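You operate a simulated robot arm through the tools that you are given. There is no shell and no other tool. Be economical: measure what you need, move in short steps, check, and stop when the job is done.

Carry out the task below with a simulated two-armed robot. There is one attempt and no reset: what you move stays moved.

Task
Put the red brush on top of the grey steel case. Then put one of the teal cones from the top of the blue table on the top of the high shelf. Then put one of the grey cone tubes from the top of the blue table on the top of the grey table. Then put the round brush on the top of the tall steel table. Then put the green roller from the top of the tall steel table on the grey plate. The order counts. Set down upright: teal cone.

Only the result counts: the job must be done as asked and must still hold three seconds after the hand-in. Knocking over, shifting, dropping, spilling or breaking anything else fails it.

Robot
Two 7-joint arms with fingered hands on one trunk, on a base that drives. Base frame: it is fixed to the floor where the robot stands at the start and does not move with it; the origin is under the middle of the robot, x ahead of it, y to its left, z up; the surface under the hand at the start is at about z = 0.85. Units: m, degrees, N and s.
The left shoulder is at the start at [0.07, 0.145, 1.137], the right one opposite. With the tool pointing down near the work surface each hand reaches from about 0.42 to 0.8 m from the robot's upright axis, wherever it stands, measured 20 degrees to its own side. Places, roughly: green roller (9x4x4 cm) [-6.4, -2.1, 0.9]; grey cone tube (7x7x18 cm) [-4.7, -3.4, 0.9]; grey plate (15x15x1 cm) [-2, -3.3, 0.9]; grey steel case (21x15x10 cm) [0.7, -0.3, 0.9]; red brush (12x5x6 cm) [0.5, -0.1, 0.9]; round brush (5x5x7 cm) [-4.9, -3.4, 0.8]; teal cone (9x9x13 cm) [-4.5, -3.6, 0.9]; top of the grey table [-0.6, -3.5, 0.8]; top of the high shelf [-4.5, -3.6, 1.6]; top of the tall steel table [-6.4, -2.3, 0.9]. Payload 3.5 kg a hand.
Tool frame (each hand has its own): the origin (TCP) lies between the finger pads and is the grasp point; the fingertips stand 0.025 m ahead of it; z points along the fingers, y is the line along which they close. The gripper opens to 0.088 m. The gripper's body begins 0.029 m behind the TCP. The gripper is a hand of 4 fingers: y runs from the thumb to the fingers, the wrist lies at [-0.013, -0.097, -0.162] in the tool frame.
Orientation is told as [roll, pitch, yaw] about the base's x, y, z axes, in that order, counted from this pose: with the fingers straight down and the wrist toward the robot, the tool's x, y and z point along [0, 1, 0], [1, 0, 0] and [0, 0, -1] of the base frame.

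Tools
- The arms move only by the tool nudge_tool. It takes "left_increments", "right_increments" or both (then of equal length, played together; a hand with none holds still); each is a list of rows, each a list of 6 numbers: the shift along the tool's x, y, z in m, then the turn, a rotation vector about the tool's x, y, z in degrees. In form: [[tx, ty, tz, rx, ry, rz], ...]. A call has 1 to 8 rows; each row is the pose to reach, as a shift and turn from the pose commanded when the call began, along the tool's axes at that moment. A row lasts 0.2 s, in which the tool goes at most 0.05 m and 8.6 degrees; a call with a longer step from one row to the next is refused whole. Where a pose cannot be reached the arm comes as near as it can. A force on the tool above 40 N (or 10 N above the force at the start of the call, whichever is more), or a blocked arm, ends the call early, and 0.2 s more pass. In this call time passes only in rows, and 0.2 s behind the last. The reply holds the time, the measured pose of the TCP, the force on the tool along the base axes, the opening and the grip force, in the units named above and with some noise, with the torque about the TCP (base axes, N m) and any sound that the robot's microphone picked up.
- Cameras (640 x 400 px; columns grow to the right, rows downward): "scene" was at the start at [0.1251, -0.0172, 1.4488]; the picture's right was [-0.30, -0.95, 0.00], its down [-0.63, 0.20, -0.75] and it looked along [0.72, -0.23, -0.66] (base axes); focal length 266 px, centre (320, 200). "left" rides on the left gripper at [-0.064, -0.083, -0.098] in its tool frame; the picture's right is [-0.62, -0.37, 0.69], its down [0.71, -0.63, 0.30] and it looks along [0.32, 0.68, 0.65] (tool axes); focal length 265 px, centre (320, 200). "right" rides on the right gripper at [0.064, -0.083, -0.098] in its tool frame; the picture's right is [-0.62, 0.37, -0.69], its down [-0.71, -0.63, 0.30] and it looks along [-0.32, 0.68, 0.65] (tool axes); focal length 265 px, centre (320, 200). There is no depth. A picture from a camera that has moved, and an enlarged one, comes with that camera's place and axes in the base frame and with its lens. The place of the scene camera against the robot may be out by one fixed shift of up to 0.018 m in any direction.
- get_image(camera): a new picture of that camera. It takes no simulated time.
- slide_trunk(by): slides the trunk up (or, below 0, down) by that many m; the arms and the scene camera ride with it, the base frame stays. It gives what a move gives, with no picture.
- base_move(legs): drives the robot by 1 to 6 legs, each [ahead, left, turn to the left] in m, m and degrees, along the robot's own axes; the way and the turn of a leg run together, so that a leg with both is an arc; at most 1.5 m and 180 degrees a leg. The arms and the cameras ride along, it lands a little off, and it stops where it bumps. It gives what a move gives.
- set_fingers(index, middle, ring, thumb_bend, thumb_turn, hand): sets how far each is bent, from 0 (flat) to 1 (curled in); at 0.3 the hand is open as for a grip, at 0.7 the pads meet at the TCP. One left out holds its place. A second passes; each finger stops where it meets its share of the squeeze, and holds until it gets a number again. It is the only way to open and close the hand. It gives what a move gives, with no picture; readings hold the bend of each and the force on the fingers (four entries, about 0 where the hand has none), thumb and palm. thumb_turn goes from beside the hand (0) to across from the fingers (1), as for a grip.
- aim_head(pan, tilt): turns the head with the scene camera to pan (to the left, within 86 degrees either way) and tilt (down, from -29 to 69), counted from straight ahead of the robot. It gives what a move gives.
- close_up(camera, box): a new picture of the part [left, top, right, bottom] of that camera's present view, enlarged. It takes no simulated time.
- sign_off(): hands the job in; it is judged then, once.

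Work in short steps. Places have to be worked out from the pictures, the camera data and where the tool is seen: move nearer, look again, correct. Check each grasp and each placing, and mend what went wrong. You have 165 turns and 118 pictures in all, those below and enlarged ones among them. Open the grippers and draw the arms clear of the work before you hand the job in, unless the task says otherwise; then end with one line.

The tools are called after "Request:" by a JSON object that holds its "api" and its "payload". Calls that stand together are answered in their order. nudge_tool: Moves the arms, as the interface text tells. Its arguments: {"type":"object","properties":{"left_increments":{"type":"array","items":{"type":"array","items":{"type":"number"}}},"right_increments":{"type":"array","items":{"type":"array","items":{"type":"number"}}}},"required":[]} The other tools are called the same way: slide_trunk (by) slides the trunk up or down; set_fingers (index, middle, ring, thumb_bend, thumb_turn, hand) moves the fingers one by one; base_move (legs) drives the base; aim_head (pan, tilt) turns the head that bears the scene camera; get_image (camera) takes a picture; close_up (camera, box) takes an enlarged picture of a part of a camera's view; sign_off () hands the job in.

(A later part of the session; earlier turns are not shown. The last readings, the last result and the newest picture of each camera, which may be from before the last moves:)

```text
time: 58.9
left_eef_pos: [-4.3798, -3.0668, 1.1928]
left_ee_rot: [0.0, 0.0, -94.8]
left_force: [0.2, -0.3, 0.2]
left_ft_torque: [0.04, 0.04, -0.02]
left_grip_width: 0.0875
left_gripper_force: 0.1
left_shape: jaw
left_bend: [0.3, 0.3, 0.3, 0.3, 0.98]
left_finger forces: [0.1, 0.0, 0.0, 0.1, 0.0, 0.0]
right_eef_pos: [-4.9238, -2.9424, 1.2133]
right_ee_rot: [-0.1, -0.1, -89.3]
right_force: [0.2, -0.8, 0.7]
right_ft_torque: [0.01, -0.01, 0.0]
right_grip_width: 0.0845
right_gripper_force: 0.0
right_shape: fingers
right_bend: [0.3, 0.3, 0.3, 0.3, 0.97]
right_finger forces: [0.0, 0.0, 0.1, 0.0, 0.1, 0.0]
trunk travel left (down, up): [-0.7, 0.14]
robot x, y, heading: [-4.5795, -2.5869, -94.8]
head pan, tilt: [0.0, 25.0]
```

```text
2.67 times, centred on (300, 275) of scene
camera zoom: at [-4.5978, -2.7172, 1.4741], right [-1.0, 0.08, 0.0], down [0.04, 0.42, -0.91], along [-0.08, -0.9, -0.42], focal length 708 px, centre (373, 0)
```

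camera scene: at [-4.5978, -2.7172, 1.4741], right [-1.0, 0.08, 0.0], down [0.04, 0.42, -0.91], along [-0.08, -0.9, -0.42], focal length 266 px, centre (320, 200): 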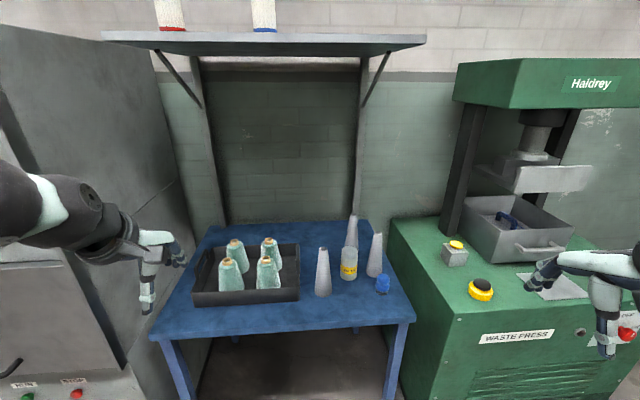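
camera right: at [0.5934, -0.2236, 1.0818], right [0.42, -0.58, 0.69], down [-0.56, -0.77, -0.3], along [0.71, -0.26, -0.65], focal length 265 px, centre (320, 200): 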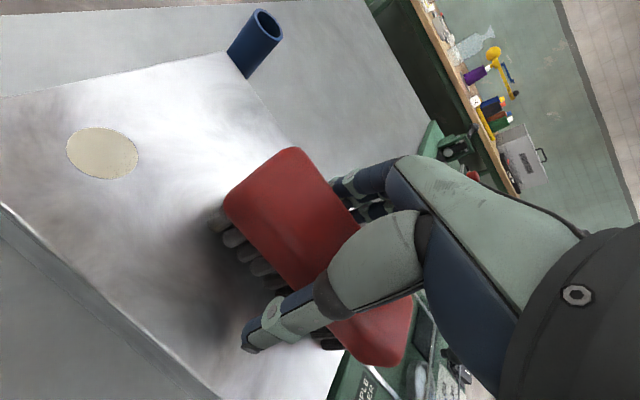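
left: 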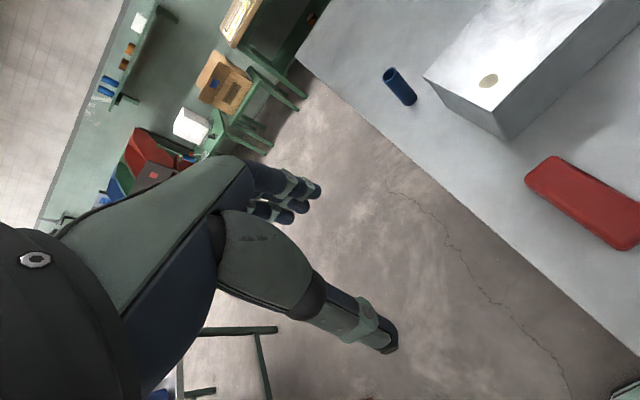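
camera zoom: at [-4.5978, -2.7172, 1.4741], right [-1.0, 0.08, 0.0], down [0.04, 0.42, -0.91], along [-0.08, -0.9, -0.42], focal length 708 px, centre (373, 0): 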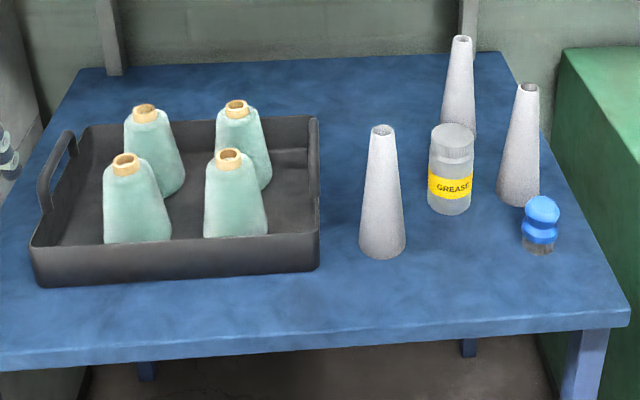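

Nearest right cone of the tray: axis at about (−4.482,−3.433), top ≈0.94, base ≈0.81. The shelf is high, so I'll grasp it from the front with the hand nearly horizontal (fingers pointing at the wall, closing sideways). First turning the right hand by 85° yaw and pulling the left hand back.

Request:
{"api": "nudge_tool", "payload": {"right_increments": [[0.01, 0, 0, 0, 0, -8.5], [0.02, 0, 0, 0, 0, -17], [0.03, 0, 0, 0, 0, -25.5], [0.04, 0, 0, 0, 0, -34], [0.05, 0, 0, 0, 0, -42.5], [0.06, 0, 0, 0, 0, -51], [0.07, 0, 0, 0, 0, -59.5], [0.08, 0, 0, 0, 0, -68]], "left_increments": [[0, -0.01, 0, 0, 0, 0], [0, -0.02, 0, 0, 0, 0], [0, -0.03, 0, 0, 0, 0], [0, -0.04, 0, 0, 0, 0], [0, -0.05, 0, 0, 0, 0], [0, -0.06, 0, 0, 0, 0], [0, -0.07, 0, 0, 0, 0], [0, -0.08, 0, 0, 0, 0]]}}

Request:
{"api": "nudge_tool", "payload": {"right_increments": [[0, 0, 0, 0, 0, -8.5], [0, 0, 0, 0, 0, -17]]}}

Request:
{"api": "nudge_tool", "payload": {"right_increments": [[0, 0, 0, 0, -8, 0], [0, 0, 0, 0, -16, 0], [0, 0, 0, 0, -24, 0], [0, 0, 0, 0, -32, 0], [0, 0, 0, 0, -40, 0]]}}

Request:
{"api": "get_image", "payload": {"camera": "scene"}}

```text
time: 60.7
left_eef_pos: [-4.372, -2.9864, 1.1943]
left_ee_rot: [0.0, 0.0, -94.8]
left_force: [0.5, 0.3, 0.7]
left_ft_torque: [0.02, 0.01, -0.01]
left_grip_width: 0.0878
left_gripper_force: 0.1
left_shape: jaw
left_bend: [0.3, 0.3, 0.3, 0.3, 0.98]
left_finger forces: [0.0, 0.1, 0.0, 0.0, 0.0, 0.0]
right_eef_pos: [-4.8441, -2.9486, 1.2077]
right_ee_rot: [0.0, 0.1, -21.3]
right_force: [0.7, -1.0, -0.6]
right_ft_torque: [-0.02, 0.0, 0.0]
right_grip_width: 0.0846
right_gripper_force: 0.1
right_shape: fingers
right_bend: [0.3, 0.3, 0.3, 0.3, 0.97]
right_finger forces: [0.1, 0.0, 0.1, 0.0, 0.1, 0.1]
right hand out of reach, approached as far as the arm can: row 5, 6, 7, 8
trunk travel left (down, up): [-0.7, 0.14]
robot x, y, heading: [-4.5827, -2.5851, -94.8]
head pan, tilt: [0.0, 25.0]
```

```text
time: 61.3
left_eef_pos: [-4.3736, -2.9869, 1.1927]
left_ee_rot: [0.1, 0.0, -94.8]
left_force: [-0.5, 0.1, 0.2]
left_ft_torque: [0.0, 0.01, 0.0]
left_grip_width: 0.0875
left_gripper_force: 0.1
left_shape: jaw
left_bend: [0.3, 0.3, 0.3, 0.3, 0.98]
left_finger forces: [0.0, 0.0, 0.0, 0.1, 0.0, 0.0]
right_eef_pos: [-4.8469, -2.9502, 1.2073]
right_ee_rot: [0.0, 0.1, -4.3]
right_force: [-0.1, 0.4, 0.1]
right_ft_torque: [-0.01, -0.02, -0.01]
right_grip_width: 0.0844
right_gripper_force: 0.0
right_shape: fingers
right_bend: [0.3, 0.3, 0.3, 0.3, 0.97]
right_finger forces: [0.0, 0.0, 0.0, 0.1, 0.0, 0.1]
trunk travel left (down, up): [-0.7, 0.14]
robot x, y, heading: [-4.5801, -2.5843, -94.7]
head pan, tilt: [0.0, 25.0]
```

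```text
time: 62.5
left_eef_pos: [-4.3718, -2.9862, 1.1946]
left_ee_rot: [0.0, 0.0, -94.7]
left_force: [-0.1, -0.5, 0.2]
left_ft_torque: [0.01, -0.04, -0.01]
left_grip_width: 0.0875
left_gripper_force: 0.1
left_shape: jaw
left_bend: [0.3, 0.3, 0.3, 0.3, 0.98]
left_finger forces: [0.0, 0.0, 0.1, 0.0, 0.1, 0.0]
right_eef_pos: [-4.8502, -2.9715, 1.1873]
right_ee_rot: [-40.3, 0.0, -4.5]
right_force: [-0.3, 0.4, -0.8]
right_ft_torque: [0.02, 0.01, 0.01]
right_grip_width: 0.0846
right_gripper_force: 0.0
right_shape: fingers
right_bend: [0.3, 0.3, 0.3, 0.3, 0.97]
right_finger forces: [0.1, 0.1, 0.0, 0.1, 0.1, 0.0]
right hand out of reach, approached as far as the arm can: row 2, 3, 4, 5
trunk travel left (down, up): [-0.7, 0.14]
robot x, y, heading: [-4.5811, -2.5867, -94.7]
head pan, tilt: [0.0, 25.0]
```

```text
90 pictures are left
camera scene: at [-4.5981, -2.7172, 1.4741], right [-1.0, 0.08, 0.0], down [0.04, 0.42, -0.91], along [-0.08, -0.9, -0.42], focal length 266 px, centre (320, 200)
```

scene: 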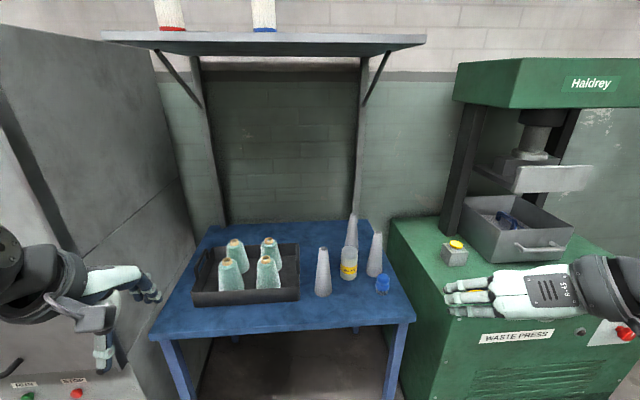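

Rotation works; the hand was too close to the body. Moving it forward and inward while finishing the tilt.

Request:
{"api": "nudge_tool", "payload": {"right_increments": [[-0.02, 0.015, 0.016, 0, -6, 0], [-0.04, 0.03, 0.032, 0, -12, 0], [-0.06, 0.05, 0.048, 0, -18, 0], [-0.08, 0.07, 0.064, 0, -24, 0], [-0.1, 0.09, 0.08, 0, -30, 0], [-0.115, 0.1, 0.096, 0, -36, 0]]}}

Request:
{"api": "get_image", "payload": {"camera": "scene"}}

Request:
{"api": "get_image", "payload": {"camera": "right"}}

```text
time: 63.9
left_eef_pos: [-4.3735, -2.9885, 1.1928]
left_ee_rot: [0.0, 0.1, -94.8]
left_force: [-0.8, 0.1, -0.1]
left_ft_torque: [0.02, 0.01, 0.0]
left_grip_width: 0.0876
left_gripper_force: 0.1
left_shape: jaw
left_bend: [0.3, 0.3, 0.3, 0.3, 0.98]
left_finger forces: [0.0, 0.0, 0.1, 0.1, 0.1, 0.0]
right_eef_pos: [-4.7656, -3.1337, 1.1862]
right_ee_rot: [-76.2, 0.0, -4.5]
right_force: [0.2, -1.0, -0.5]
right_ft_torque: [0.0, -0.03, 0.0]
right_grip_width: 0.0847
right_gripper_force: 0.0
right_shape: fingers
right_bend: [0.3, 0.3, 0.3, 0.3, 0.97]
right_finger forces: [0.1, 0.0, 0.0, 0.0, 0.1, 0.0]
trunk travel left (down, up): [-0.7, 0.14]
robot x, y, heading: [-4.5825, -2.5878, -94.8]
head pan, tilt: [0.0, 25.0]
```

```text
89 pictures are left
camera scene: at [-4.5986, -2.7189, 1.4739], right [-1.0, 0.08, 0.0], down [0.04, 0.42, -0.91], along [-0.08, -0.9, -0.42], focal length 266 px, centre (320, 200)
```

scene: 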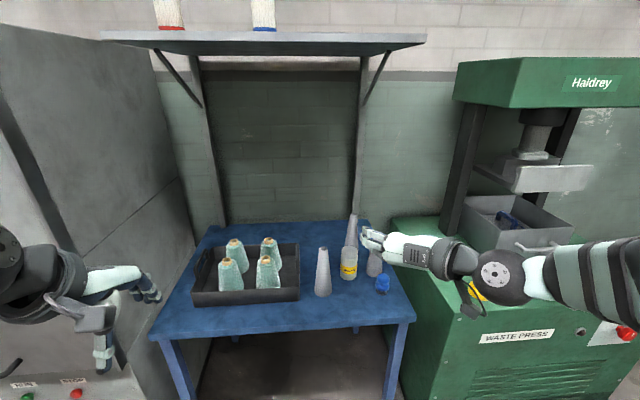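

```text
88 pictures are left
camera right: at [-4.838, -3.0163, 1.1467], right [0.41, 0.49, 0.77], down [-0.66, -0.42, 0.62], along [0.63, -0.76, 0.16], focal length 265 px, centre (320, 200)
```

right: 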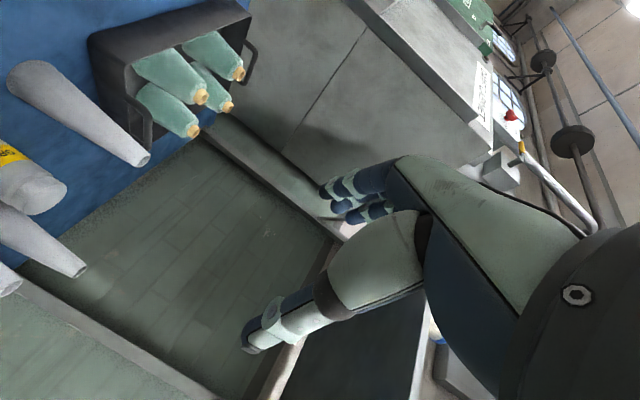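

Before grasping, I test that this hand posture reaches shelf height: trunk up and hand raised to about 1.68, still well in front of the shelf.

Request:
{"api": "slide_trunk", "payload": {"by": 0.14}}

Request:
{"api": "nudge_tool", "payload": {"right_increments": [[-0.043, 0, -0.0105, 0, 0, 0], [-0.086, 0, -0.021, 0, 0, 0], [-0.129, 0, -0.0315, 0, 0, 0], [-0.172, 0, -0.042, 0, 0, 0], [-0.215, 0, -0.0525, 0, 0, 0], [-0.258, 0, -0.063, 0, 0, 0], [-0.301, 0, -0.0735, 0, 0, 0], [-0.345, 0, -0.084, 0, 0, 0]]}}

Request:
{"api": "get_image", "payload": {"camera": "scene"}}

Request:
{"api": "get_image", "payload": {"camera": "right"}}

```text
time: 65.5
left_eef_pos: [-4.3721, -2.9861, 1.3333]
left_ee_rot: [0.0, 0.0, -94.8]
left_force: [0.1, 0.4, 0.2]
left_ft_torque: [-0.02, -0.02, 0.01]
left_grip_width: 0.0878
left_gripper_force: 0.0
left_shape: jaw
left_bend: [0.3, 0.3, 0.3, 0.3, 0.98]
left_finger forces: [0.0, 0.0, 0.0, 0.1, 0.1, 0.0]
right_eef_pos: [-4.7654, -3.1333, 1.3285]
right_ee_rot: [-76.2, 0.1, -4.3]
right_force: [0.4, -0.2, -0.6]
right_ft_torque: [0.0, -0.04, -0.02]
right_grip_width: 0.0844
right_gripper_force: 0.1
right_shape: fingers
right_bend: [0.3, 0.3, 0.3, 0.3, 0.97]
right_finger forces: [0.0, 0.1, 0.0, 0.0, 0.0, 0.0]
trunk travel left (down, up): [-0.84, 0.0]
robot x, y, heading: [-4.5796, -2.5828, -94.6]
head pan, tilt: [0.0, 25.0]
```

```text
time: 67.3
left_eef_pos: [-4.3717, -2.9894, 1.332]
left_ee_rot: [0.0, 0.1, -94.6]
left_force: [0.2, -0.3, 0.2]
left_ft_torque: [-0.02, -0.02, -0.01]
left_grip_width: 0.0877
left_gripper_force: 0.0
left_shape: jaw
left_bend: [0.3, 0.3, 0.3, 0.3, 0.98]
left_finger forces: [0.0, 0.1, 0.0, 0.0, 0.0, 0.0]
right_eef_pos: [-4.7676, -3.1384, 1.6786]
right_ee_rot: [-75.8, -0.1, -4.6]
right_force: [-0.2, -0.3, -0.9]
right_ft_torque: [0.0, -0.05, 0.04]
right_grip_width: 0.0847
right_gripper_force: 0.1
right_shape: fingers
right_bend: [0.3, 0.3, 0.3, 0.3, 0.97]
right_finger forces: [0.0, 0.0, 0.0, 0.1, 0.1, 0.0]
trunk travel left (down, up): [-0.84, 0.0]
robot x, y, heading: [-4.5791, -2.5842, -94.8]
head pan, tilt: [0.0, 25.0]
```

```text
87 pictures are left
camera scene: at [-4.5996, -2.7211, 1.6137], right [-1.0, 0.08, 0.0], down [0.04, 0.42, -0.91], along [-0.08, -0.9, -0.43], focal length 266 px, centre (320, 200)
```

scene: 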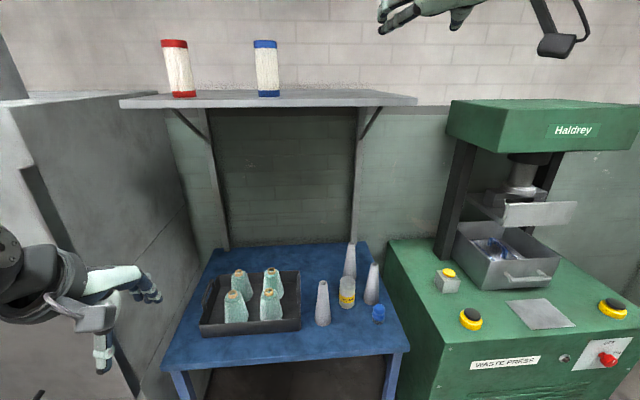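

```text
86 pictures are left
camera right: at [-4.8405, -3.0213, 1.6386], right [0.41, 0.49, 0.77], down [-0.67, -0.42, 0.62], along [0.62, -0.77, 0.16], focal length 265 px, centre (320, 200)
```

right: 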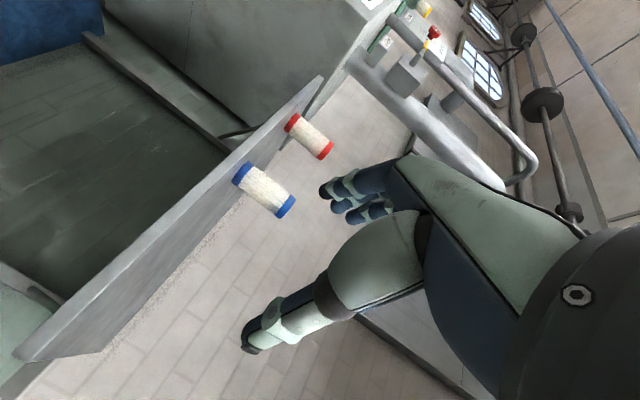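

Reach is fine. Shelf top is at about z 1.56, front edge y≈−3.45, right end x≈−4.91; free spot around (−4.72,−3.56). Returning down and moving the base to (−4.5,−2.72), heading −90, for the grasp.

Request:
{"api": "nudge_tool", "payload": {"right_increments": [[0.043, 0, 0.0105, 0, 0, 0], [0.086, 0, 0.021, 0, 0, 0], [0.129, 0, 0.0315, 0, 0, 0], [0.172, 0, 0.042, 0, 0, 0], [0.215, 0, 0.0525, 0, 0, 0], [0.258, 0, 0.063, 0, 0, 0], [0.301, 0, 0.0735, 0, 0, 0], [0.345, 0, 0.084, 0, 0, 0]]}}

Request:
{"api": "slide_trunk", "payload": {"by": -0.14}}

Request:
{"api": "base_move", "payload": {"legs": [[0, 0, 4.8], [0.13, 0.07, 0]]}}

Request:
{"api": "get_image", "payload": {"camera": "right"}}

Request:
{"api": "get_image", "payload": {"camera": "scene"}}

```text
time: 69.2
left_eef_pos: [-4.3719, -2.9878, 1.3335]
left_ee_rot: [0.0, 0.0, -94.7]
left_force: [0.4, -0.4, 0.9]
left_ft_torque: [0.02, -0.01, -0.02]
left_grip_width: 0.0877
left_gripper_force: 0.1
left_shape: jaw
left_bend: [0.3, 0.3, 0.3, 0.3, 0.98]
left_finger forces: [0.0, 0.0, 0.1, 0.0, 0.0, 0.1]
right_eef_pos: [-4.7651, -3.1308, 1.3258]
right_ee_rot: [-76.2, 0.1, -4.4]
right_force: [0.1, 0.0, 0.5]
right_ft_torque: [0.0, -0.03, 0.0]
right_grip_width: 0.0846
right_gripper_force: 0.0
right_shape: fingers
right_bend: [0.3, 0.3, 0.3, 0.3, 0.97]
right_finger forces: [0.0, 0.0, 0.0, 0.0, 0.1, 0.0]
trunk travel left (down, up): [-0.84, 0.0]
robot x, y, heading: [-4.5814, -2.5857, -94.9]
head pan, tilt: [0.0, 25.0]
```

```text
time: 70.8
left_eef_pos: [-4.3712, -2.9865, 1.1926]
left_ee_rot: [0.0, 0.0, -94.8]
left_force: [-0.4, -0.1, -0.2]
left_ft_torque: [0.01, 0.02, -0.01]
left_grip_width: 0.0874
left_gripper_force: 0.0
left_shape: jaw
left_bend: [0.3, 0.3, 0.3, 0.3, 0.98]
left_finger forces: [0.1, 0.1, 0.0, 0.1, 0.0, 0.0]
right_eef_pos: [-4.7639, -3.1299, 1.1868]
right_ee_rot: [-76.1, 0.0, -4.4]
right_force: [0.1, 0.2, 0.0]
right_ft_torque: [0.04, 0.0, 0.01]
right_grip_width: 0.0848
right_gripper_force: 0.0
right_shape: fingers
right_bend: [0.3, 0.3, 0.3, 0.3, 0.97]
right_finger forces: [0.1, 0.0, 0.0, 0.0, 0.1, 0.0]
trunk travel left (down, up): [-0.7, 0.14]
robot x, y, heading: [-4.5819, -2.5826, -94.6]
head pan, tilt: [0.0, 25.0]
```

```text
time: 72.7
left_eef_pos: [-4.2696, -3.0982, 1.1944]
left_ee_rot: [-0.1, -0.1, -89.9]
left_force: [0.2, 0.5, -0.1]
left_ft_torque: [-0.02, 0.0, 0.0]
left_grip_width: 0.0876
left_gripper_force: 0.1
left_shape: jaw
left_bend: [0.3, 0.3, 0.3, 0.3, 0.98]
left_finger forces: [0.0, 0.0, 0.0, 0.0, 0.1, 0.0]
right_eef_pos: [-4.6484, -3.2756, 1.1871]
right_ee_rot: [-76.2, 0.0, 0.5]
right_force: [0.2, 0.6, -0.6]
right_ft_torque: [0.02, 0.0, 0.0]
right_grip_width: 0.0848
right_gripper_force: 0.0
right_shape: fingers
right_bend: [0.3, 0.3, 0.3, 0.3, 0.97]
right_finger forces: [0.1, 0.1, 0.1, 0.0, 0.0, 0.0]
trunk travel left (down, up): [-0.7, 0.14]
robot x, y, heading: [-4.5108, -2.7199, -90.0]
head pan, tilt: [0.0, 25.0]
```

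```text
85 pictures are left
camera right: at [-4.7312, -3.1644, 1.1472], right [0.36, 0.53, 0.77], down [-0.63, -0.47, 0.62], along [0.69, -0.71, 0.16], focal length 265 px, centre (320, 200)
```

right: 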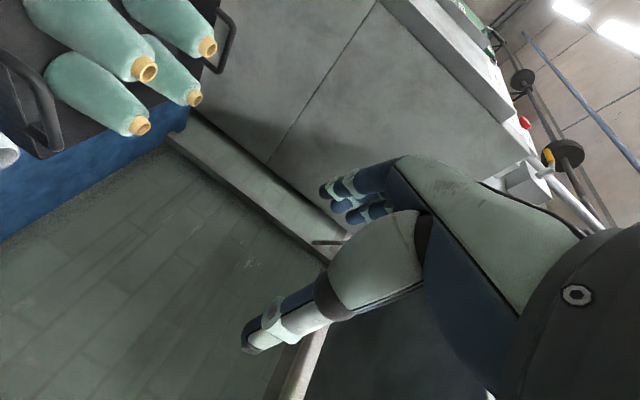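

```text
84 pictures are left
camera scene: at [-4.5176, -2.8485, 1.4744], right [-1.0, 0.0, 0.0], down [0.0, 0.42, -0.91], along [0.0, -0.91, -0.42], focal length 266 px, centre (320, 200)
```

scene: 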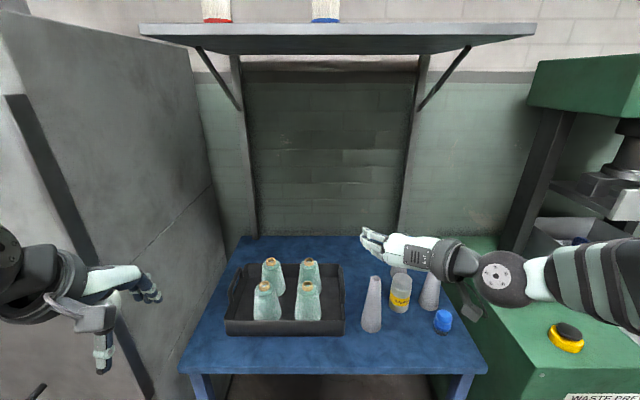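

Cone centre confirmed by both cameras at (−4.487,−3.428), top 0.94. Moving the hand sideways and down to a pre-grasp in front of it (y −3.275, z 0.90).

Request:
{"api": "nudge_tool", "payload": {"right_increments": [[0.005, 0.04, 0.001, 0, 0, 0], [0.02, 0.08, 0.005, 0, 0, 0], [0.055, 0.105, 0.0135, 0, 0, 0], [0.095, 0.12, 0.0235, 0, 0, 0], [0.137, 0.135, 0.034, 0, 0, 0], [0.18, 0.15, 0.0443, 0, 0, 0], [0.222, 0.161, 0.0547, 0, 0, 0], [0.252, 0.161, 0.062, 0, 0, 0]]}}

Request:
{"api": "get_image", "payload": {"camera": "right"}}

Request:
{"api": "get_image", "payload": {"camera": "scene"}}

```text
time: 74.5
left_eef_pos: [-4.2686, -3.101, 1.1932]
left_ee_rot: [0.0, -0.1, -89.8]
left_force: [0.8, 0.1, 0.3]
left_ft_torque: [-0.01, -0.04, 0.01]
left_grip_width: 0.0878
left_gripper_force: 0.0
left_shape: jaw
left_bend: [0.3, 0.3, 0.3, 0.3, 0.98]
left_finger forces: [0.1, 0.1, 0.0, 0.0, 0.1, 0.0]
right_eef_pos: [-4.4884, -3.2726, 0.9266]
right_ee_rot: [-76.1, 0.2, 0.6]
right_force: [-0.1, 0.1, 0.8]
right_ft_torque: [0.03, 0.01, -0.03]
right_grip_width: 0.0849
right_gripper_force: 0.1
right_shape: fingers
right_bend: [0.3, 0.3, 0.3, 0.3, 0.97]
right_finger forces: [0.1, 0.1, 0.1, 0.1, 0.0, 0.0]
trunk travel left (down, up): [-0.7, 0.14]
robot x, y, heading: [-4.51, -2.7165, -90.0]
head pan, tilt: [0.0, 25.0]
```

```text
83 pictures are left
camera right: at [-4.5699, -3.1621, 0.8864], right [0.37, 0.53, 0.77], down [-0.62, -0.47, 0.62], along [0.69, -0.71, 0.15], focal length 265 px, centre (320, 200)
```

right: 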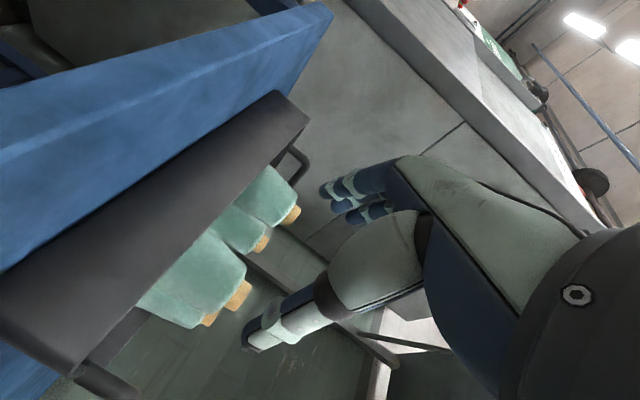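

```text
82 pictures are left
camera scene: at [-4.5162, -2.8517, 1.474], right [-1.0, 0.0, 0.0], down [0.0, 0.42, -0.91], along [0.0, -0.91, -0.42], focal length 266 px, centre (320, 200)
```

scene: 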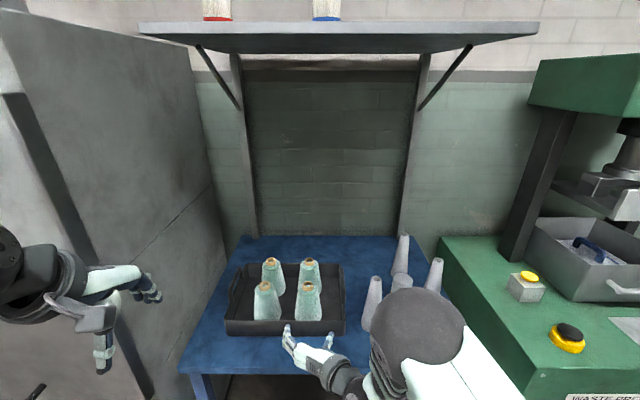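

Lined up with the cone (x −4.488). The wrist camera stays above the table and short of the tray. Moving forward in two stages, going down to z≈0.893.

Request:
{"api": "nudge_tool", "payload": {"right_increments": [[0.009, 0.001, 0.03, 0, 0, 0], [0.009, 0.001, 0.06, 0, 0, 0], [0.006, 0.001, 0.09, 0, 0, 0], [0.002, 0.001, 0.115, 0, 0, 0]]}}

Request:
{"api": "close_up", "payload": {"camera": "scene", "box": [200, 220, 440, 370]}}

Request:
{"api": "get_image", "payload": {"camera": "right"}}

```text
time: 75.5
left_eef_pos: [-4.2679, -3.101, 1.1948]
left_ee_rot: [0.1, 0.0, -90.0]
left_force: [0.0, -0.1, 0.2]
left_ft_torque: [-0.02, 0.06, -0.01]
left_grip_width: 0.0875
left_gripper_force: 0.1
left_shape: jaw
left_bend: [0.3, 0.3, 0.3, 0.3, 0.98]
left_finger forces: [0.0, 0.0, 0.0, 0.0, 0.1, 0.0]
right_eef_pos: [-4.4861, -3.3884, 0.896]
right_ee_rot: [-76.1, 0.1, 0.5]
right_force: [-1.0, -0.5, 0.3]
right_ft_torque: [0.05, 0.01, -0.01]
right_grip_width: 0.0846
right_gripper_force: 0.1
right_shape: fingers
right_bend: [0.3, 0.3, 0.3, 0.3, 0.97]
right_finger forces: [0.0, 0.0, 0.1, 0.0, 0.0, 0.1]
trunk travel left (down, up): [-0.7, 0.14]
robot x, y, heading: [-4.513, -2.7203, -90.0]
head pan, tilt: [0.0, 25.0]
```

```text
2.67 times, centred on (320, 295) of scene
camera zoom: at [-4.5163, -2.852, 1.474], right [-1.0, 0.0, 0.0], down [0.0, 0.42, -0.91], along [0.0, -0.91, -0.42], focal length 708 px, centre (320, -53)
```

zoom: 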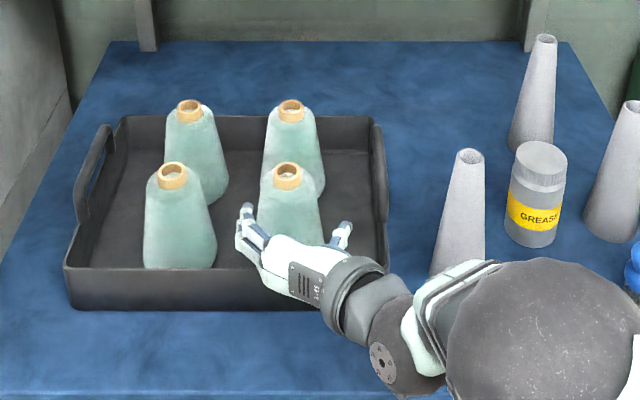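

```text
80 pictures are left
camera right: at [-4.5689, -3.2775, 0.8575], right [0.37, 0.53, 0.77], down [-0.63, -0.47, 0.62], along [0.69, -0.71, 0.16], focal length 265 px, centre (320, 200)
```

right: 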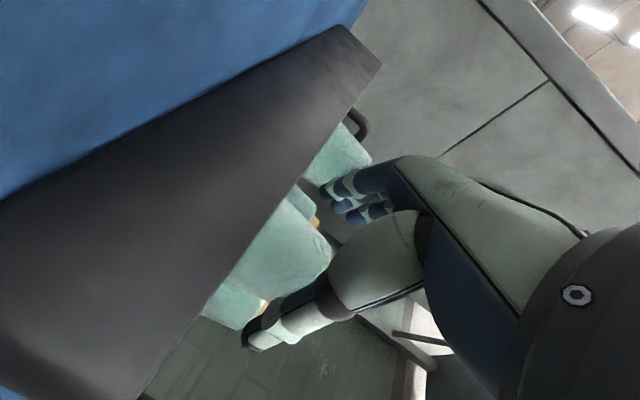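

Cone sits between thumb and fingers. Final 4 cm forward, then closing.

Request:
{"api": "nudge_tool", "payload": {"right_increments": [[-0.002, 0, 0.013, 0, 0, 0], [-0.004, 0, 0.026, 0, 0, 0], [-0.005, 0, 0.039, 0, 0, 0]]}}

Request:
{"api": "close_up", "payload": {"camera": "scene", "box": [200, 220, 440, 370]}}

```text
time: 76.3
left_eef_pos: [-4.269, -3.0998, 1.1931]
left_ee_rot: [0.0, 0.0, -89.9]
left_force: [-0.1, -0.4, -0.6]
left_ft_torque: [-0.02, -0.03, 0.02]
left_grip_width: 0.0877
left_gripper_force: 0.0
left_shape: jaw
left_bend: [0.3, 0.3, 0.3, 0.3, 0.98]
left_finger forces: [0.0, 0.0, 0.0, 0.0, 0.0, 0.0]
right_eef_pos: [-4.4854, -3.4246, 0.8927]
right_ee_rot: [-76.1, 0.1, 0.5]
right_force: [-0.3, 0.9, -0.4]
right_ft_torque: [0.02, -0.01, -0.02]
right_grip_width: 0.0847
right_gripper_force: 0.1
right_shape: fingers
right_bend: [0.3, 0.3, 0.3, 0.3, 0.97]
right_finger forces: [0.2, 0.1, 0.1, 0.0, 0.0, 0.0]
trunk travel left (down, up): [-0.7, 0.14]
robot x, y, heading: [-4.5097, -2.7147, -90.3]
head pan, tilt: [0.0, 25.0]
```

```text
2.67 times, centred on (320, 295) of scene
camera zoom: at [-4.5163, -2.8511, 1.4741], right [-1.0, 0.0, 0.0], down [0.0, 0.42, -0.91], along [0.0, -0.91, -0.42], focal length 708 px, centre (320, -53)
```

zoom: 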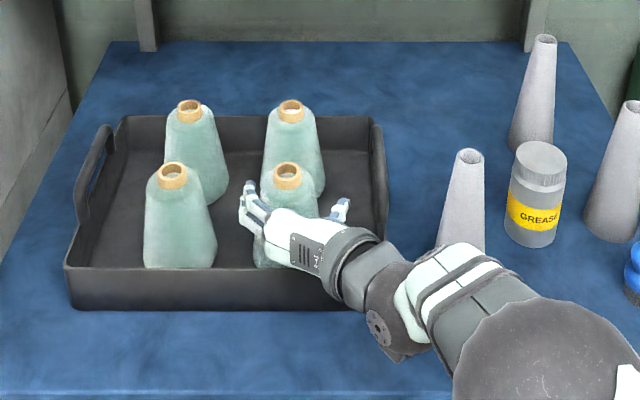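

No contact yet and the cone lies between thumb and fingers. Closing.

Request:
{"api": "set_fingers", "payload": {"hand": "right", "index": 0.7, "middle": 0.7, "ring": 0.7, "thumb_bend": 0.7}}

Request:
{"api": "close_up", "payload": {"camera": "scene", "box": [200, 220, 440, 370]}}

```text
time: 77.3
left_eef_pos: [-4.2674, -3.0976, 1.1938]
left_ee_rot: [-0.2, -0.1, -89.9]
left_force: [0.6, -0.4, 0.3]
left_ft_torque: [-0.04, -0.01, 0.03]
left_grip_width: 0.0874
left_gripper_force: 0.1
left_shape: jaw
left_bend: [0.3, 0.3, 0.3, 0.3, 0.98]
left_finger forces: [0.1, 0.0, 0.0, 0.0, 0.0, 0.0]
right_eef_pos: [-4.4837, -3.4234, 0.8964]
right_ee_rot: [-76.4, 0.1, 0.6]
right_force: [4.7, -0.6, 11.2]
right_ft_torque: [-0.23, -0.12, 0.08]
right_grip_width: 0.0563
right_gripper_force: 22.4
right_shape: fingers
right_bend: [0.53, 0.6, 0.62, 0.4, 0.94]
right_finger forces: [11.0, 8.7, 5.8, 0.0, 18.7, 0.1]
trunk travel left (down, up): [-0.7, 0.14]
robot x, y, heading: [-4.5133, -2.7159, -89.9]
head pan, tilt: [0.0, 25.0]
```

```text
2.67 times, centred on (320, 295) of scene
camera zoom: at [-4.5151, -2.8484, 1.4744], right [-1.0, 0.0, 0.0], down [0.0, 0.42, -0.91], along [0.0, -0.91, -0.42], focal length 708 px, centre (320, -53)
```

zoom: 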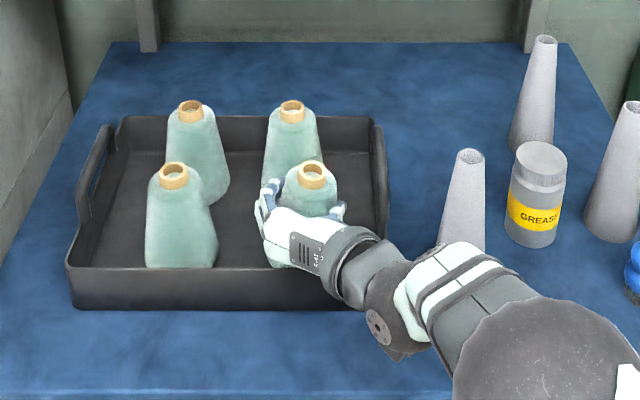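

Grip is firm (22 N), but the cone's tip moved about 2 cm right — maybe leaning. Lifting it 8 cm to inspect.

Request:
{"api": "nudge_tool", "payload": {"right_increments": [[-0.0194, 0, -0.0048, 0, 0, 0], [-0.039, 0, -0.0095, 0, 0, 0], [-0.0583, 0, -0.0143, 0, 0, 0], [-0.078, 0, -0.019, 0, 0, 0], [-0.097, 0, -0.024, 0, 0, 0]]}}

Request:
{"api": "close_up", "payload": {"camera": "scene", "box": [200, 200, 440, 350]}}

Request:
{"api": "get_image", "payload": {"camera": "right"}}

Request:
{"api": "get_image", "payload": {"camera": "left"}}

```text
time: 78.5
left_eef_pos: [-4.2689, -3.0987, 1.1931]
left_ee_rot: [0.0, -0.1, -89.9]
left_force: [-0.1, 0.0, 0.6]
left_ft_torque: [-0.01, 0.03, 0.0]
left_grip_width: 0.0875
left_gripper_force: 0.0
left_shape: jaw
left_bend: [0.3, 0.3, 0.3, 0.3, 0.98]
left_finger forces: [0.0, 0.0, 0.0, 0.0, 0.1, 0.1]
right_eef_pos: [-4.486, -3.4232, 0.9934]
right_ee_rot: [-76.2, 0.1, 0.5]
right_force: [0.1, 0.2, -2.3]
right_ft_torque: [0.05, -0.02, -0.04]
right_grip_width: 0.0561
right_gripper_force: 19.9
right_shape: fingers
right_bend: [0.54, 0.61, 0.63, 0.39, 0.93]
right_finger forces: [8.8, 6.7, 4.2, 0.0, 19.8, 0.1]
trunk travel left (down, up): [-0.7, 0.14]
robot x, y, heading: [-4.5082, -2.7186, -90.0]
head pan, tilt: [0.0, 25.0]
```

```text
2.67 times, centred on (320, 275) of scene
camera zoom: at [-4.516, -2.8504, 1.4741], right [-1.0, 0.0, 0.0], down [0.0, 0.42, -0.91], along [0.0, -0.91, -0.42], focal length 708 px, centre (320, 0)
```

zoom: 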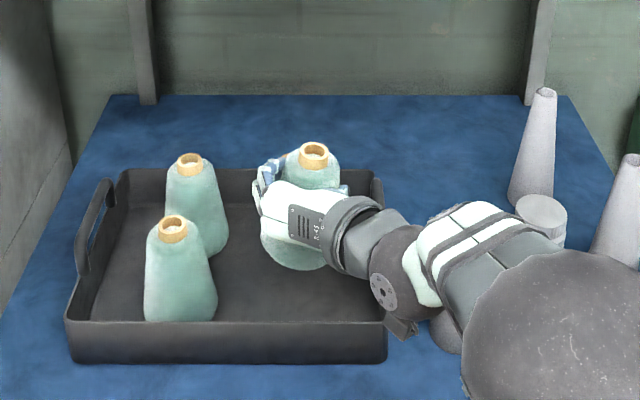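

```text
76 pictures are left
camera right: at [-4.5685, -3.3141, 0.953], right [0.37, 0.53, 0.77], down [-0.62, -0.47, 0.62], along [0.69, -0.71, 0.16], focal length 265 px, centre (320, 200)
```

right: 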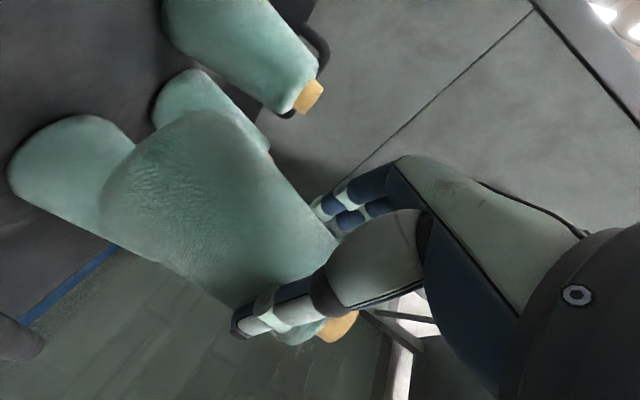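

```text
75 pictures are left
camera left: at [-4.332, -3.0165, 1.2921], right [-0.62, 0.37, -0.69], down [0.71, 0.63, -0.31], along [0.33, -0.68, -0.65], focal length 265 px, centre (320, 200)
```

left: 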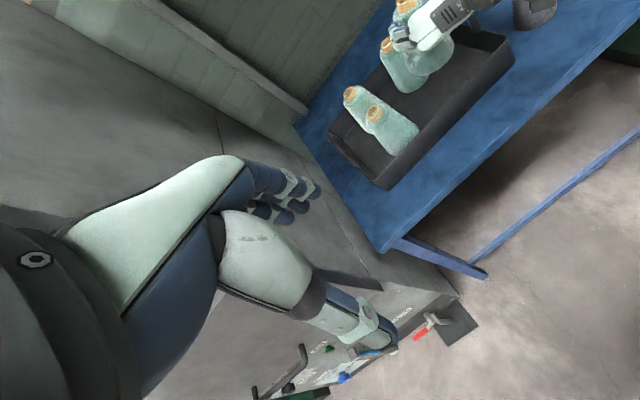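

The cone leans a few degrees with its top toward −x. Zooming in to measure.

Request:
{"api": "close_up", "payload": {"camera": "scene", "box": [260, 230, 380, 305]}}

```text
5.33 times, centred on (320, 268) of scene
camera zoom: at [-4.516, -2.8504, 1.4741], right [-1.0, 0.0, 0.0], down [0.0, 0.42, -0.91], along [0.0, -0.91, -0.42], focal length 1416 px, centre (320, -160)
```

zoom: 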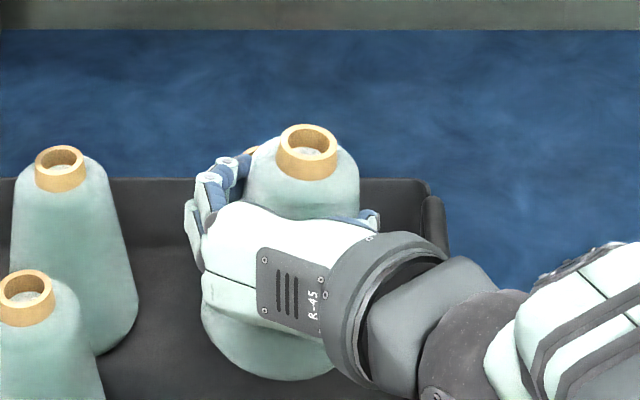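

Request:
{"api": "close_up", "payload": {"camera": "scene", "box": [292, 248, 340, 278]}}

Request:
{"api": "close_up", "payload": {"camera": "left", "box": [330, 0, 490, 100]}}

```text
13.33 times, centred on (316, 263) of scene
camera zoom: at [-4.516, -2.8504, 1.4741], right [-1.0, 0.0, 0.0], down [0.0, 0.42, -0.91], along [0.0, -0.91, -0.42], focal length 3540 px, centre (373, -640)
```

zoom: 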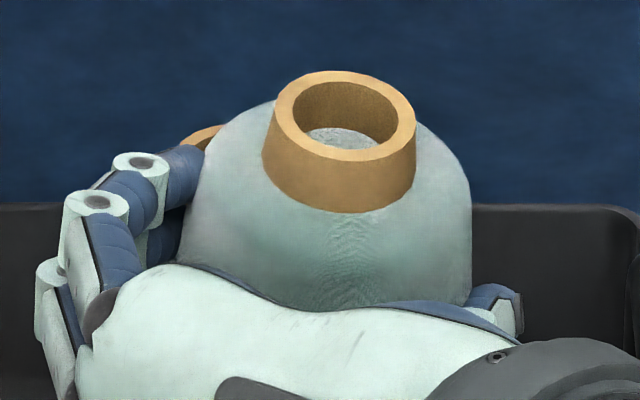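

```text
4.00 times, centred on (410, 50) of left
camera zoom: at [-4.332, -3.0165, 1.2921], right [-0.62, 0.37, -0.69], down [0.71, 0.63, -0.31], along [0.33, -0.68, -0.65], focal length 1062 px, centre (-40, 800)
```

zoom: 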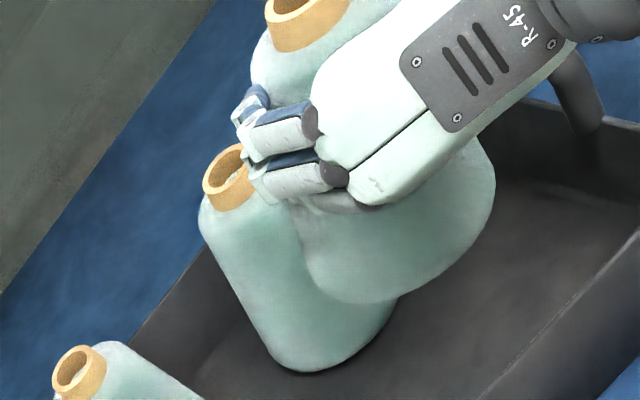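

Ring ellipse shows the cone leaning about 8° toward −x. Rolling the hand −8° about the finger axis to straighten it.

Request:
{"api": "nudge_tool", "payload": {"right_increments": [[0, 0, 0, 0, 0, -4], [0, 0, 0, 0, 0, -8]]}}

Request:
{"api": "close_up", "payload": {"camera": "scene", "box": [276, 238, 356, 288]}}

```text
time: 79.1
left_eef_pos: [-4.2679, -3.1007, 1.1929]
left_ee_rot: [0.0, 0.0, -89.9]
left_force: [0.9, 0.4, -0.2]
left_ft_torque: [0.01, 0.01, 0.0]
left_grip_width: 0.0876
left_gripper_force: 0.0
left_shape: jaw
left_bend: [0.3, 0.3, 0.3, 0.3, 0.98]
left_finger forces: [0.0, 0.1, 0.0, 0.0, 0.0, 0.1]
right_eef_pos: [-4.485, -3.4264, 0.9934]
right_ee_rot: [-76.1, 7.9, 2.4]
right_force: [-0.7, 0.3, -2.0]
right_ft_torque: [0.06, 0.0, 0.04]
right_grip_width: 0.0562
right_gripper_force: 19.6
right_shape: fingers
right_bend: [0.54, 0.61, 0.63, 0.39, 0.93]
right_finger forces: [8.8, 6.8, 4.1, 0.1, 19.7, 0.1]
trunk travel left (down, up): [-0.7, 0.14]
robot x, y, heading: [-4.5132, -2.7156, -89.8]
head pan, tilt: [0.0, 25.0]
```

```text
8.00 times, centred on (316, 263) of scene
camera zoom: at [-4.5161, -2.851, 1.4741], right [-1.0, 0.0, 0.0], down [0.0, 0.42, -0.91], along [0.0, -0.91, -0.42], focal length 2124 px, centre (352, -304)
```

zoom: 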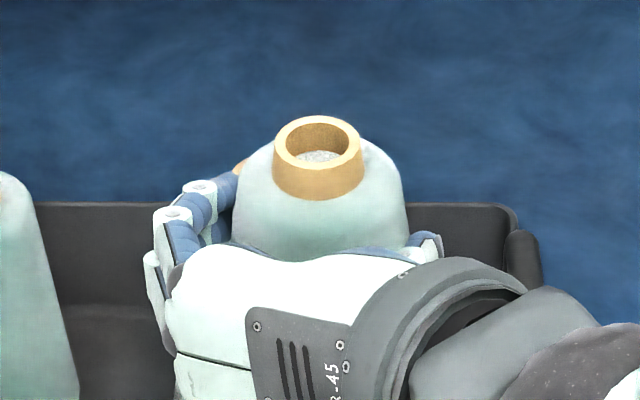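

The cone is now level in both directions. Lifting higher, then drawing it back to carry height in front of the shelf.

Request:
{"api": "nudge_tool", "payload": {"right_increments": [[-0.032, -0.0045, -0.008, 0, 0, 0], [-0.064, -0.009, -0.016, 0, 0, 0], [-0.096, -0.0135, -0.024, 0, 0, 0], [-0.11, -0.015, -0.064, 0, 0, 0], [-0.122, -0.017, -0.104, 0, 0, 0], [-0.14, -0.02, -0.146, 0, 0, 0], [-0.156, -0.022, -0.19, 0, 0, 0]]}}

Request:
{"api": "slide_trunk", "payload": {"by": 0.14}}

Request:
{"api": "nudge_tool", "payload": {"right_increments": [[-0.042, -0.006, -0.0105, 0, 0, 0], [-0.084, -0.012, -0.021, 0, 0, 0], [-0.126, -0.0177, -0.0315, 0, 0, 0], [-0.168, -0.0236, -0.042, 0, 0, 0], [-0.21, -0.0295, -0.0525, 0, 0, 0], [-0.252, -0.0354, -0.063, 0, 0, 0], [-0.294, -0.0413, -0.0735, 0, 0, 0], [-0.336, -0.047, -0.084, 0, 0, 0]]}}

Request:
{"api": "get_image", "payload": {"camera": "scene"}}

```text
time: 80.3
left_eef_pos: [-4.2687, -3.1015, 1.1937]
left_ee_rot: [0.0, 0.0, -90.0]
left_force: [0.3, 0.2, 0.2]
left_ft_torque: [0.02, 0.0, 0.02]
left_grip_width: 0.0877
left_gripper_force: 0.0
left_shape: jaw
left_bend: [0.3, 0.3, 0.3, 0.3, 0.98]
left_finger forces: [0.0, 0.1, 0.0, 0.1, 0.1, 0.0]
right_eef_pos: [-4.5041, -3.3489, 1.0005]
right_ee_rot: [-61.8, 6.4, 2.1]
right_force: [-0.1, 0.2, -2.5]
right_ft_torque: [0.05, -0.03, 0.01]
right_grip_width: 0.056
right_gripper_force: 18.9
right_shape: fingers
right_bend: [0.55, 0.61, 0.64, 0.39, 0.93]
right_finger forces: [8.7, 6.2, 4.3, 0.1, 19.4, 0.1]
trunk travel left (down, up): [-0.7, 0.14]
robot x, y, heading: [-4.5091, -2.7158, -90.2]
head pan, tilt: [0.0, 25.0]
stopped in row 6 (right hand): the arm was blocked; the commanded pose is now the measured one
```

```text
time: 82.0
left_eef_pos: [-4.2687, -3.1015, 1.3327]
left_ee_rot: [0.0, 0.0, -89.9]
left_force: [0.2, 0.1, 0.5]
left_ft_torque: [-0.01, 0.01, -0.02]
left_grip_width: 0.0875
left_gripper_force: 0.1
left_shape: jaw
left_bend: [0.3, 0.3, 0.3, 0.3, 0.98]
left_finger forces: [0.0, 0.1, 0.1, 0.0, 0.0, 0.0]
right_eef_pos: [-4.5042, -3.3479, 1.1413]
right_ee_rot: [-61.9, 6.3, 2.3]
right_force: [0.1, 0.1, -1.8]
right_ft_torque: [0.02, 0.0, 0.01]
right_grip_width: 0.0559
right_gripper_force: 19.4
right_shape: fingers
right_bend: [0.55, 0.61, 0.64, 0.39, 0.93]
right_finger forces: [8.6, 6.3, 4.3, 0.0, 19.2, 0.0]
trunk travel left (down, up): [-0.84, 0.0]
robot x, y, heading: [-4.5089, -2.7172, -89.9]
head pan, tilt: [0.0, 25.0]
```

```text
time: 83.8
left_eef_pos: [-4.2676, -3.1002, 1.3343]
left_ee_rot: [0.0, 0.0, -89.8]
left_force: [0.5, 0.6, -1.3]
left_ft_torque: [0.01, 0.0, 0.0]
left_grip_width: 0.0876
left_gripper_force: 0.0
left_shape: jaw
left_bend: [0.3, 0.3, 0.3, 0.3, 0.98]
left_finger forces: [0.1, 0.1, 0.0, 0.1, 0.1, 0.1]
right_eef_pos: [-4.5056, -3.4211, 1.4676]
right_ee_rot: [-61.8, 6.6, 2.4]
right_force: [0.5, 0.9, -1.9]
right_ft_torque: [0.01, -0.01, 0.01]
right_grip_width: 0.0558
right_gripper_force: 18.9
right_shape: fingers
right_bend: [0.55, 0.62, 0.64, 0.39, 0.93]
right_finger forces: [8.4, 6.2, 4.1, 0.0, 18.8, 0.1]
right hand out of reach, approached as far as the arm can: row 8
trunk travel left (down, up): [-0.84, 0.0]
robot x, y, heading: [-4.5101, -2.7145, -89.8]
head pan, tilt: [0.0, 25.0]
```

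```text
70 pictures are left
camera scene: at [-4.515, -2.8513, 1.614], right [-1.0, 0.0, 0.0], down [0.0, 0.42, -0.91], along [0.0, -0.91, -0.42], focal length 266 px, centre (320, 200)
```

scene: 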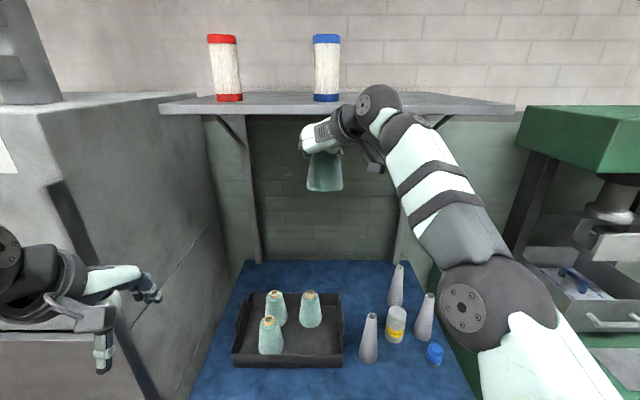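

The arm got blocked while pulled close to the body, so the hand tilted and then rose a bit forward, near the shelf edge; nothing was touched. Backing the base 0.22 m, then restoring the tilt.

Request:
{"api": "base_move", "payload": {"legs": [[-0.22, 0, 0]]}}

Request:
{"api": "nudge_tool", "payload": {"right_increments": [[0, 0, 0, 1, -7, 0], [0, 0, 0, 2, -14.2, 0]]}}

Request:
{"api": "get_image", "payload": {"camera": "scene"}}

```text
time: 85.5
left_eef_pos: [-4.268, -2.879, 1.332]
left_ee_rot: [-0.1, 0.2, -89.7]
left_force: [-1.0, -0.1, 0.2]
left_ft_torque: [0.02, -0.01, 0.0]
left_grip_width: 0.0876
left_gripper_force: 0.1
left_shape: jaw
left_bend: [0.3, 0.3, 0.3, 0.3, 0.98]
left_finger forces: [0.0, 0.0, 0.1, 0.1, 0.0, 0.1]
right_eef_pos: [-4.5045, -3.2017, 1.4651]
right_ee_rot: [-61.7, 6.5, 2.6]
right_force: [0.2, -0.4, -1.3]
right_ft_torque: [0.03, -0.02, -0.02]
right_grip_width: 0.0556
right_gripper_force: 18.9
right_shape: fingers
right_bend: [0.55, 0.62, 0.64, 0.39, 0.93]
right_finger forces: [8.3, 6.4, 4.2, 0.1, 18.7, 0.0]
trunk travel left (down, up): [-0.84, 0.0]
robot x, y, heading: [-4.5139, -2.4913, -89.8]
head pan, tilt: [0.0, 25.0]
```

```text
time: 86.1
left_eef_pos: [-4.2667, -2.8756, 1.3329]
left_ee_rot: [-0.1, 0.0, -89.6]
left_force: [0.0, 0.7, 0.7]
left_ft_torque: [0.01, 0.01, 0.0]
left_grip_width: 0.0875
left_gripper_force: 0.1
left_shape: jaw
left_bend: [0.3, 0.3, 0.3, 0.3, 0.98]
left_finger forces: [0.0, 0.1, 0.1, 0.0, 0.0, 0.0]
right_eef_pos: [-4.5008, -3.1955, 1.4668]
right_ee_rot: [-76.1, 7.2, 0.9]
right_force: [-0.3, 0.0, -2.3]
right_ft_torque: [0.04, -0.06, -0.03]
right_grip_width: 0.0549
right_gripper_force: 18.0
right_shape: fingers
right_bend: [0.55, 0.62, 0.64, 0.39, 0.93]
right_finger forces: [8.4, 6.0, 3.8, 0.0, 17.9, 0.0]
trunk travel left (down, up): [-0.84, 0.0]
robot x, y, heading: [-4.5111, -2.4941, -89.7]
head pan, tilt: [0.0, 25.0]
```

```text
69 pictures are left
camera scene: at [-4.5137, -2.6273, 1.614], right [-1.0, -0.01, 0.0], down [0.0, 0.42, -0.91], along [0.0, -0.91, -0.42], focal length 266 px, centre (320, 200)
```

scene: 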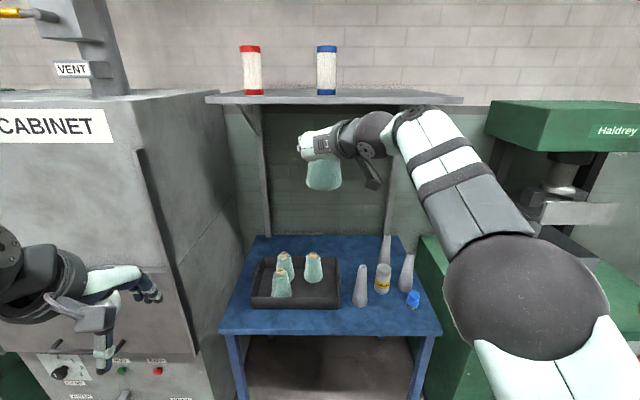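

Tilt restored. Raising to about z 1.69 and shifting the hand to the right, retracting a little.

Request:
{"api": "nudge_tool", "payload": {"right_increments": [[-0.0245, -0.0218, -0.0214, 0, 0, 0], [-0.049, -0.0436, -0.0428, 0, 0, 0], [-0.0736, -0.0654, -0.0643, 0, 0, 0], [-0.098, -0.0872, -0.0857, 0, 0, 0], [-0.1227, -0.109, -0.107, 0, 0, 0], [-0.147, -0.1308, -0.1285, 0, 0, 0], [-0.1718, -0.1526, -0.15, 0, 0, 0]]}}

Request:
{"api": "get_image", "payload": {"camera": "scene"}}

```text
time: 87.7
left_eef_pos: [-4.2701, -2.8752, 1.3346]
left_ee_rot: [0.2, -0.2, -89.7]
left_force: [0.6, 0.4, 0.8]
left_ft_torque: [0.02, -0.02, 0.0]
left_grip_width: 0.0877
left_gripper_force: 0.0
left_shape: jaw
left_bend: [0.3, 0.3, 0.3, 0.3, 0.98]
left_finger forces: [0.0, 0.1, 0.0, 0.0, 0.0, 0.0]
right_eef_pos: [-4.6368, -3.0845, 1.6683]
right_ee_rot: [-76.3, 7.3, 0.8]
right_force: [0.0, 0.1, -1.6]
right_ft_torque: [-0.01, -0.02, -0.02]
right_grip_width: 0.0548
right_gripper_force: 17.7
right_shape: fingers
right_bend: [0.55, 0.62, 0.64, 0.39, 0.93]
right_finger forces: [8.1, 5.7, 3.7, 0.0, 17.3, 0.0]
right hand out of reach, approached as far as the arm can: row 7
trunk travel left (down, up): [-0.84, 0.0]
robot x, y, heading: [-4.5101, -2.4928, -89.7]
head pan, tilt: [0.0, 25.0]
```

```text
68 pictures are left
camera scene: at [-4.5186, -2.6261, 1.6141], right [-1.0, -0.01, 0.0], down [0.0, 0.42, -0.91], along [0.01, -0.91, -0.42], focal length 266 px, centre (320, 200)
```

scene: 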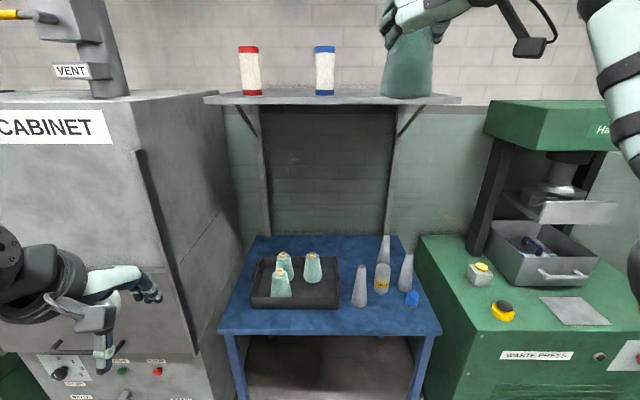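

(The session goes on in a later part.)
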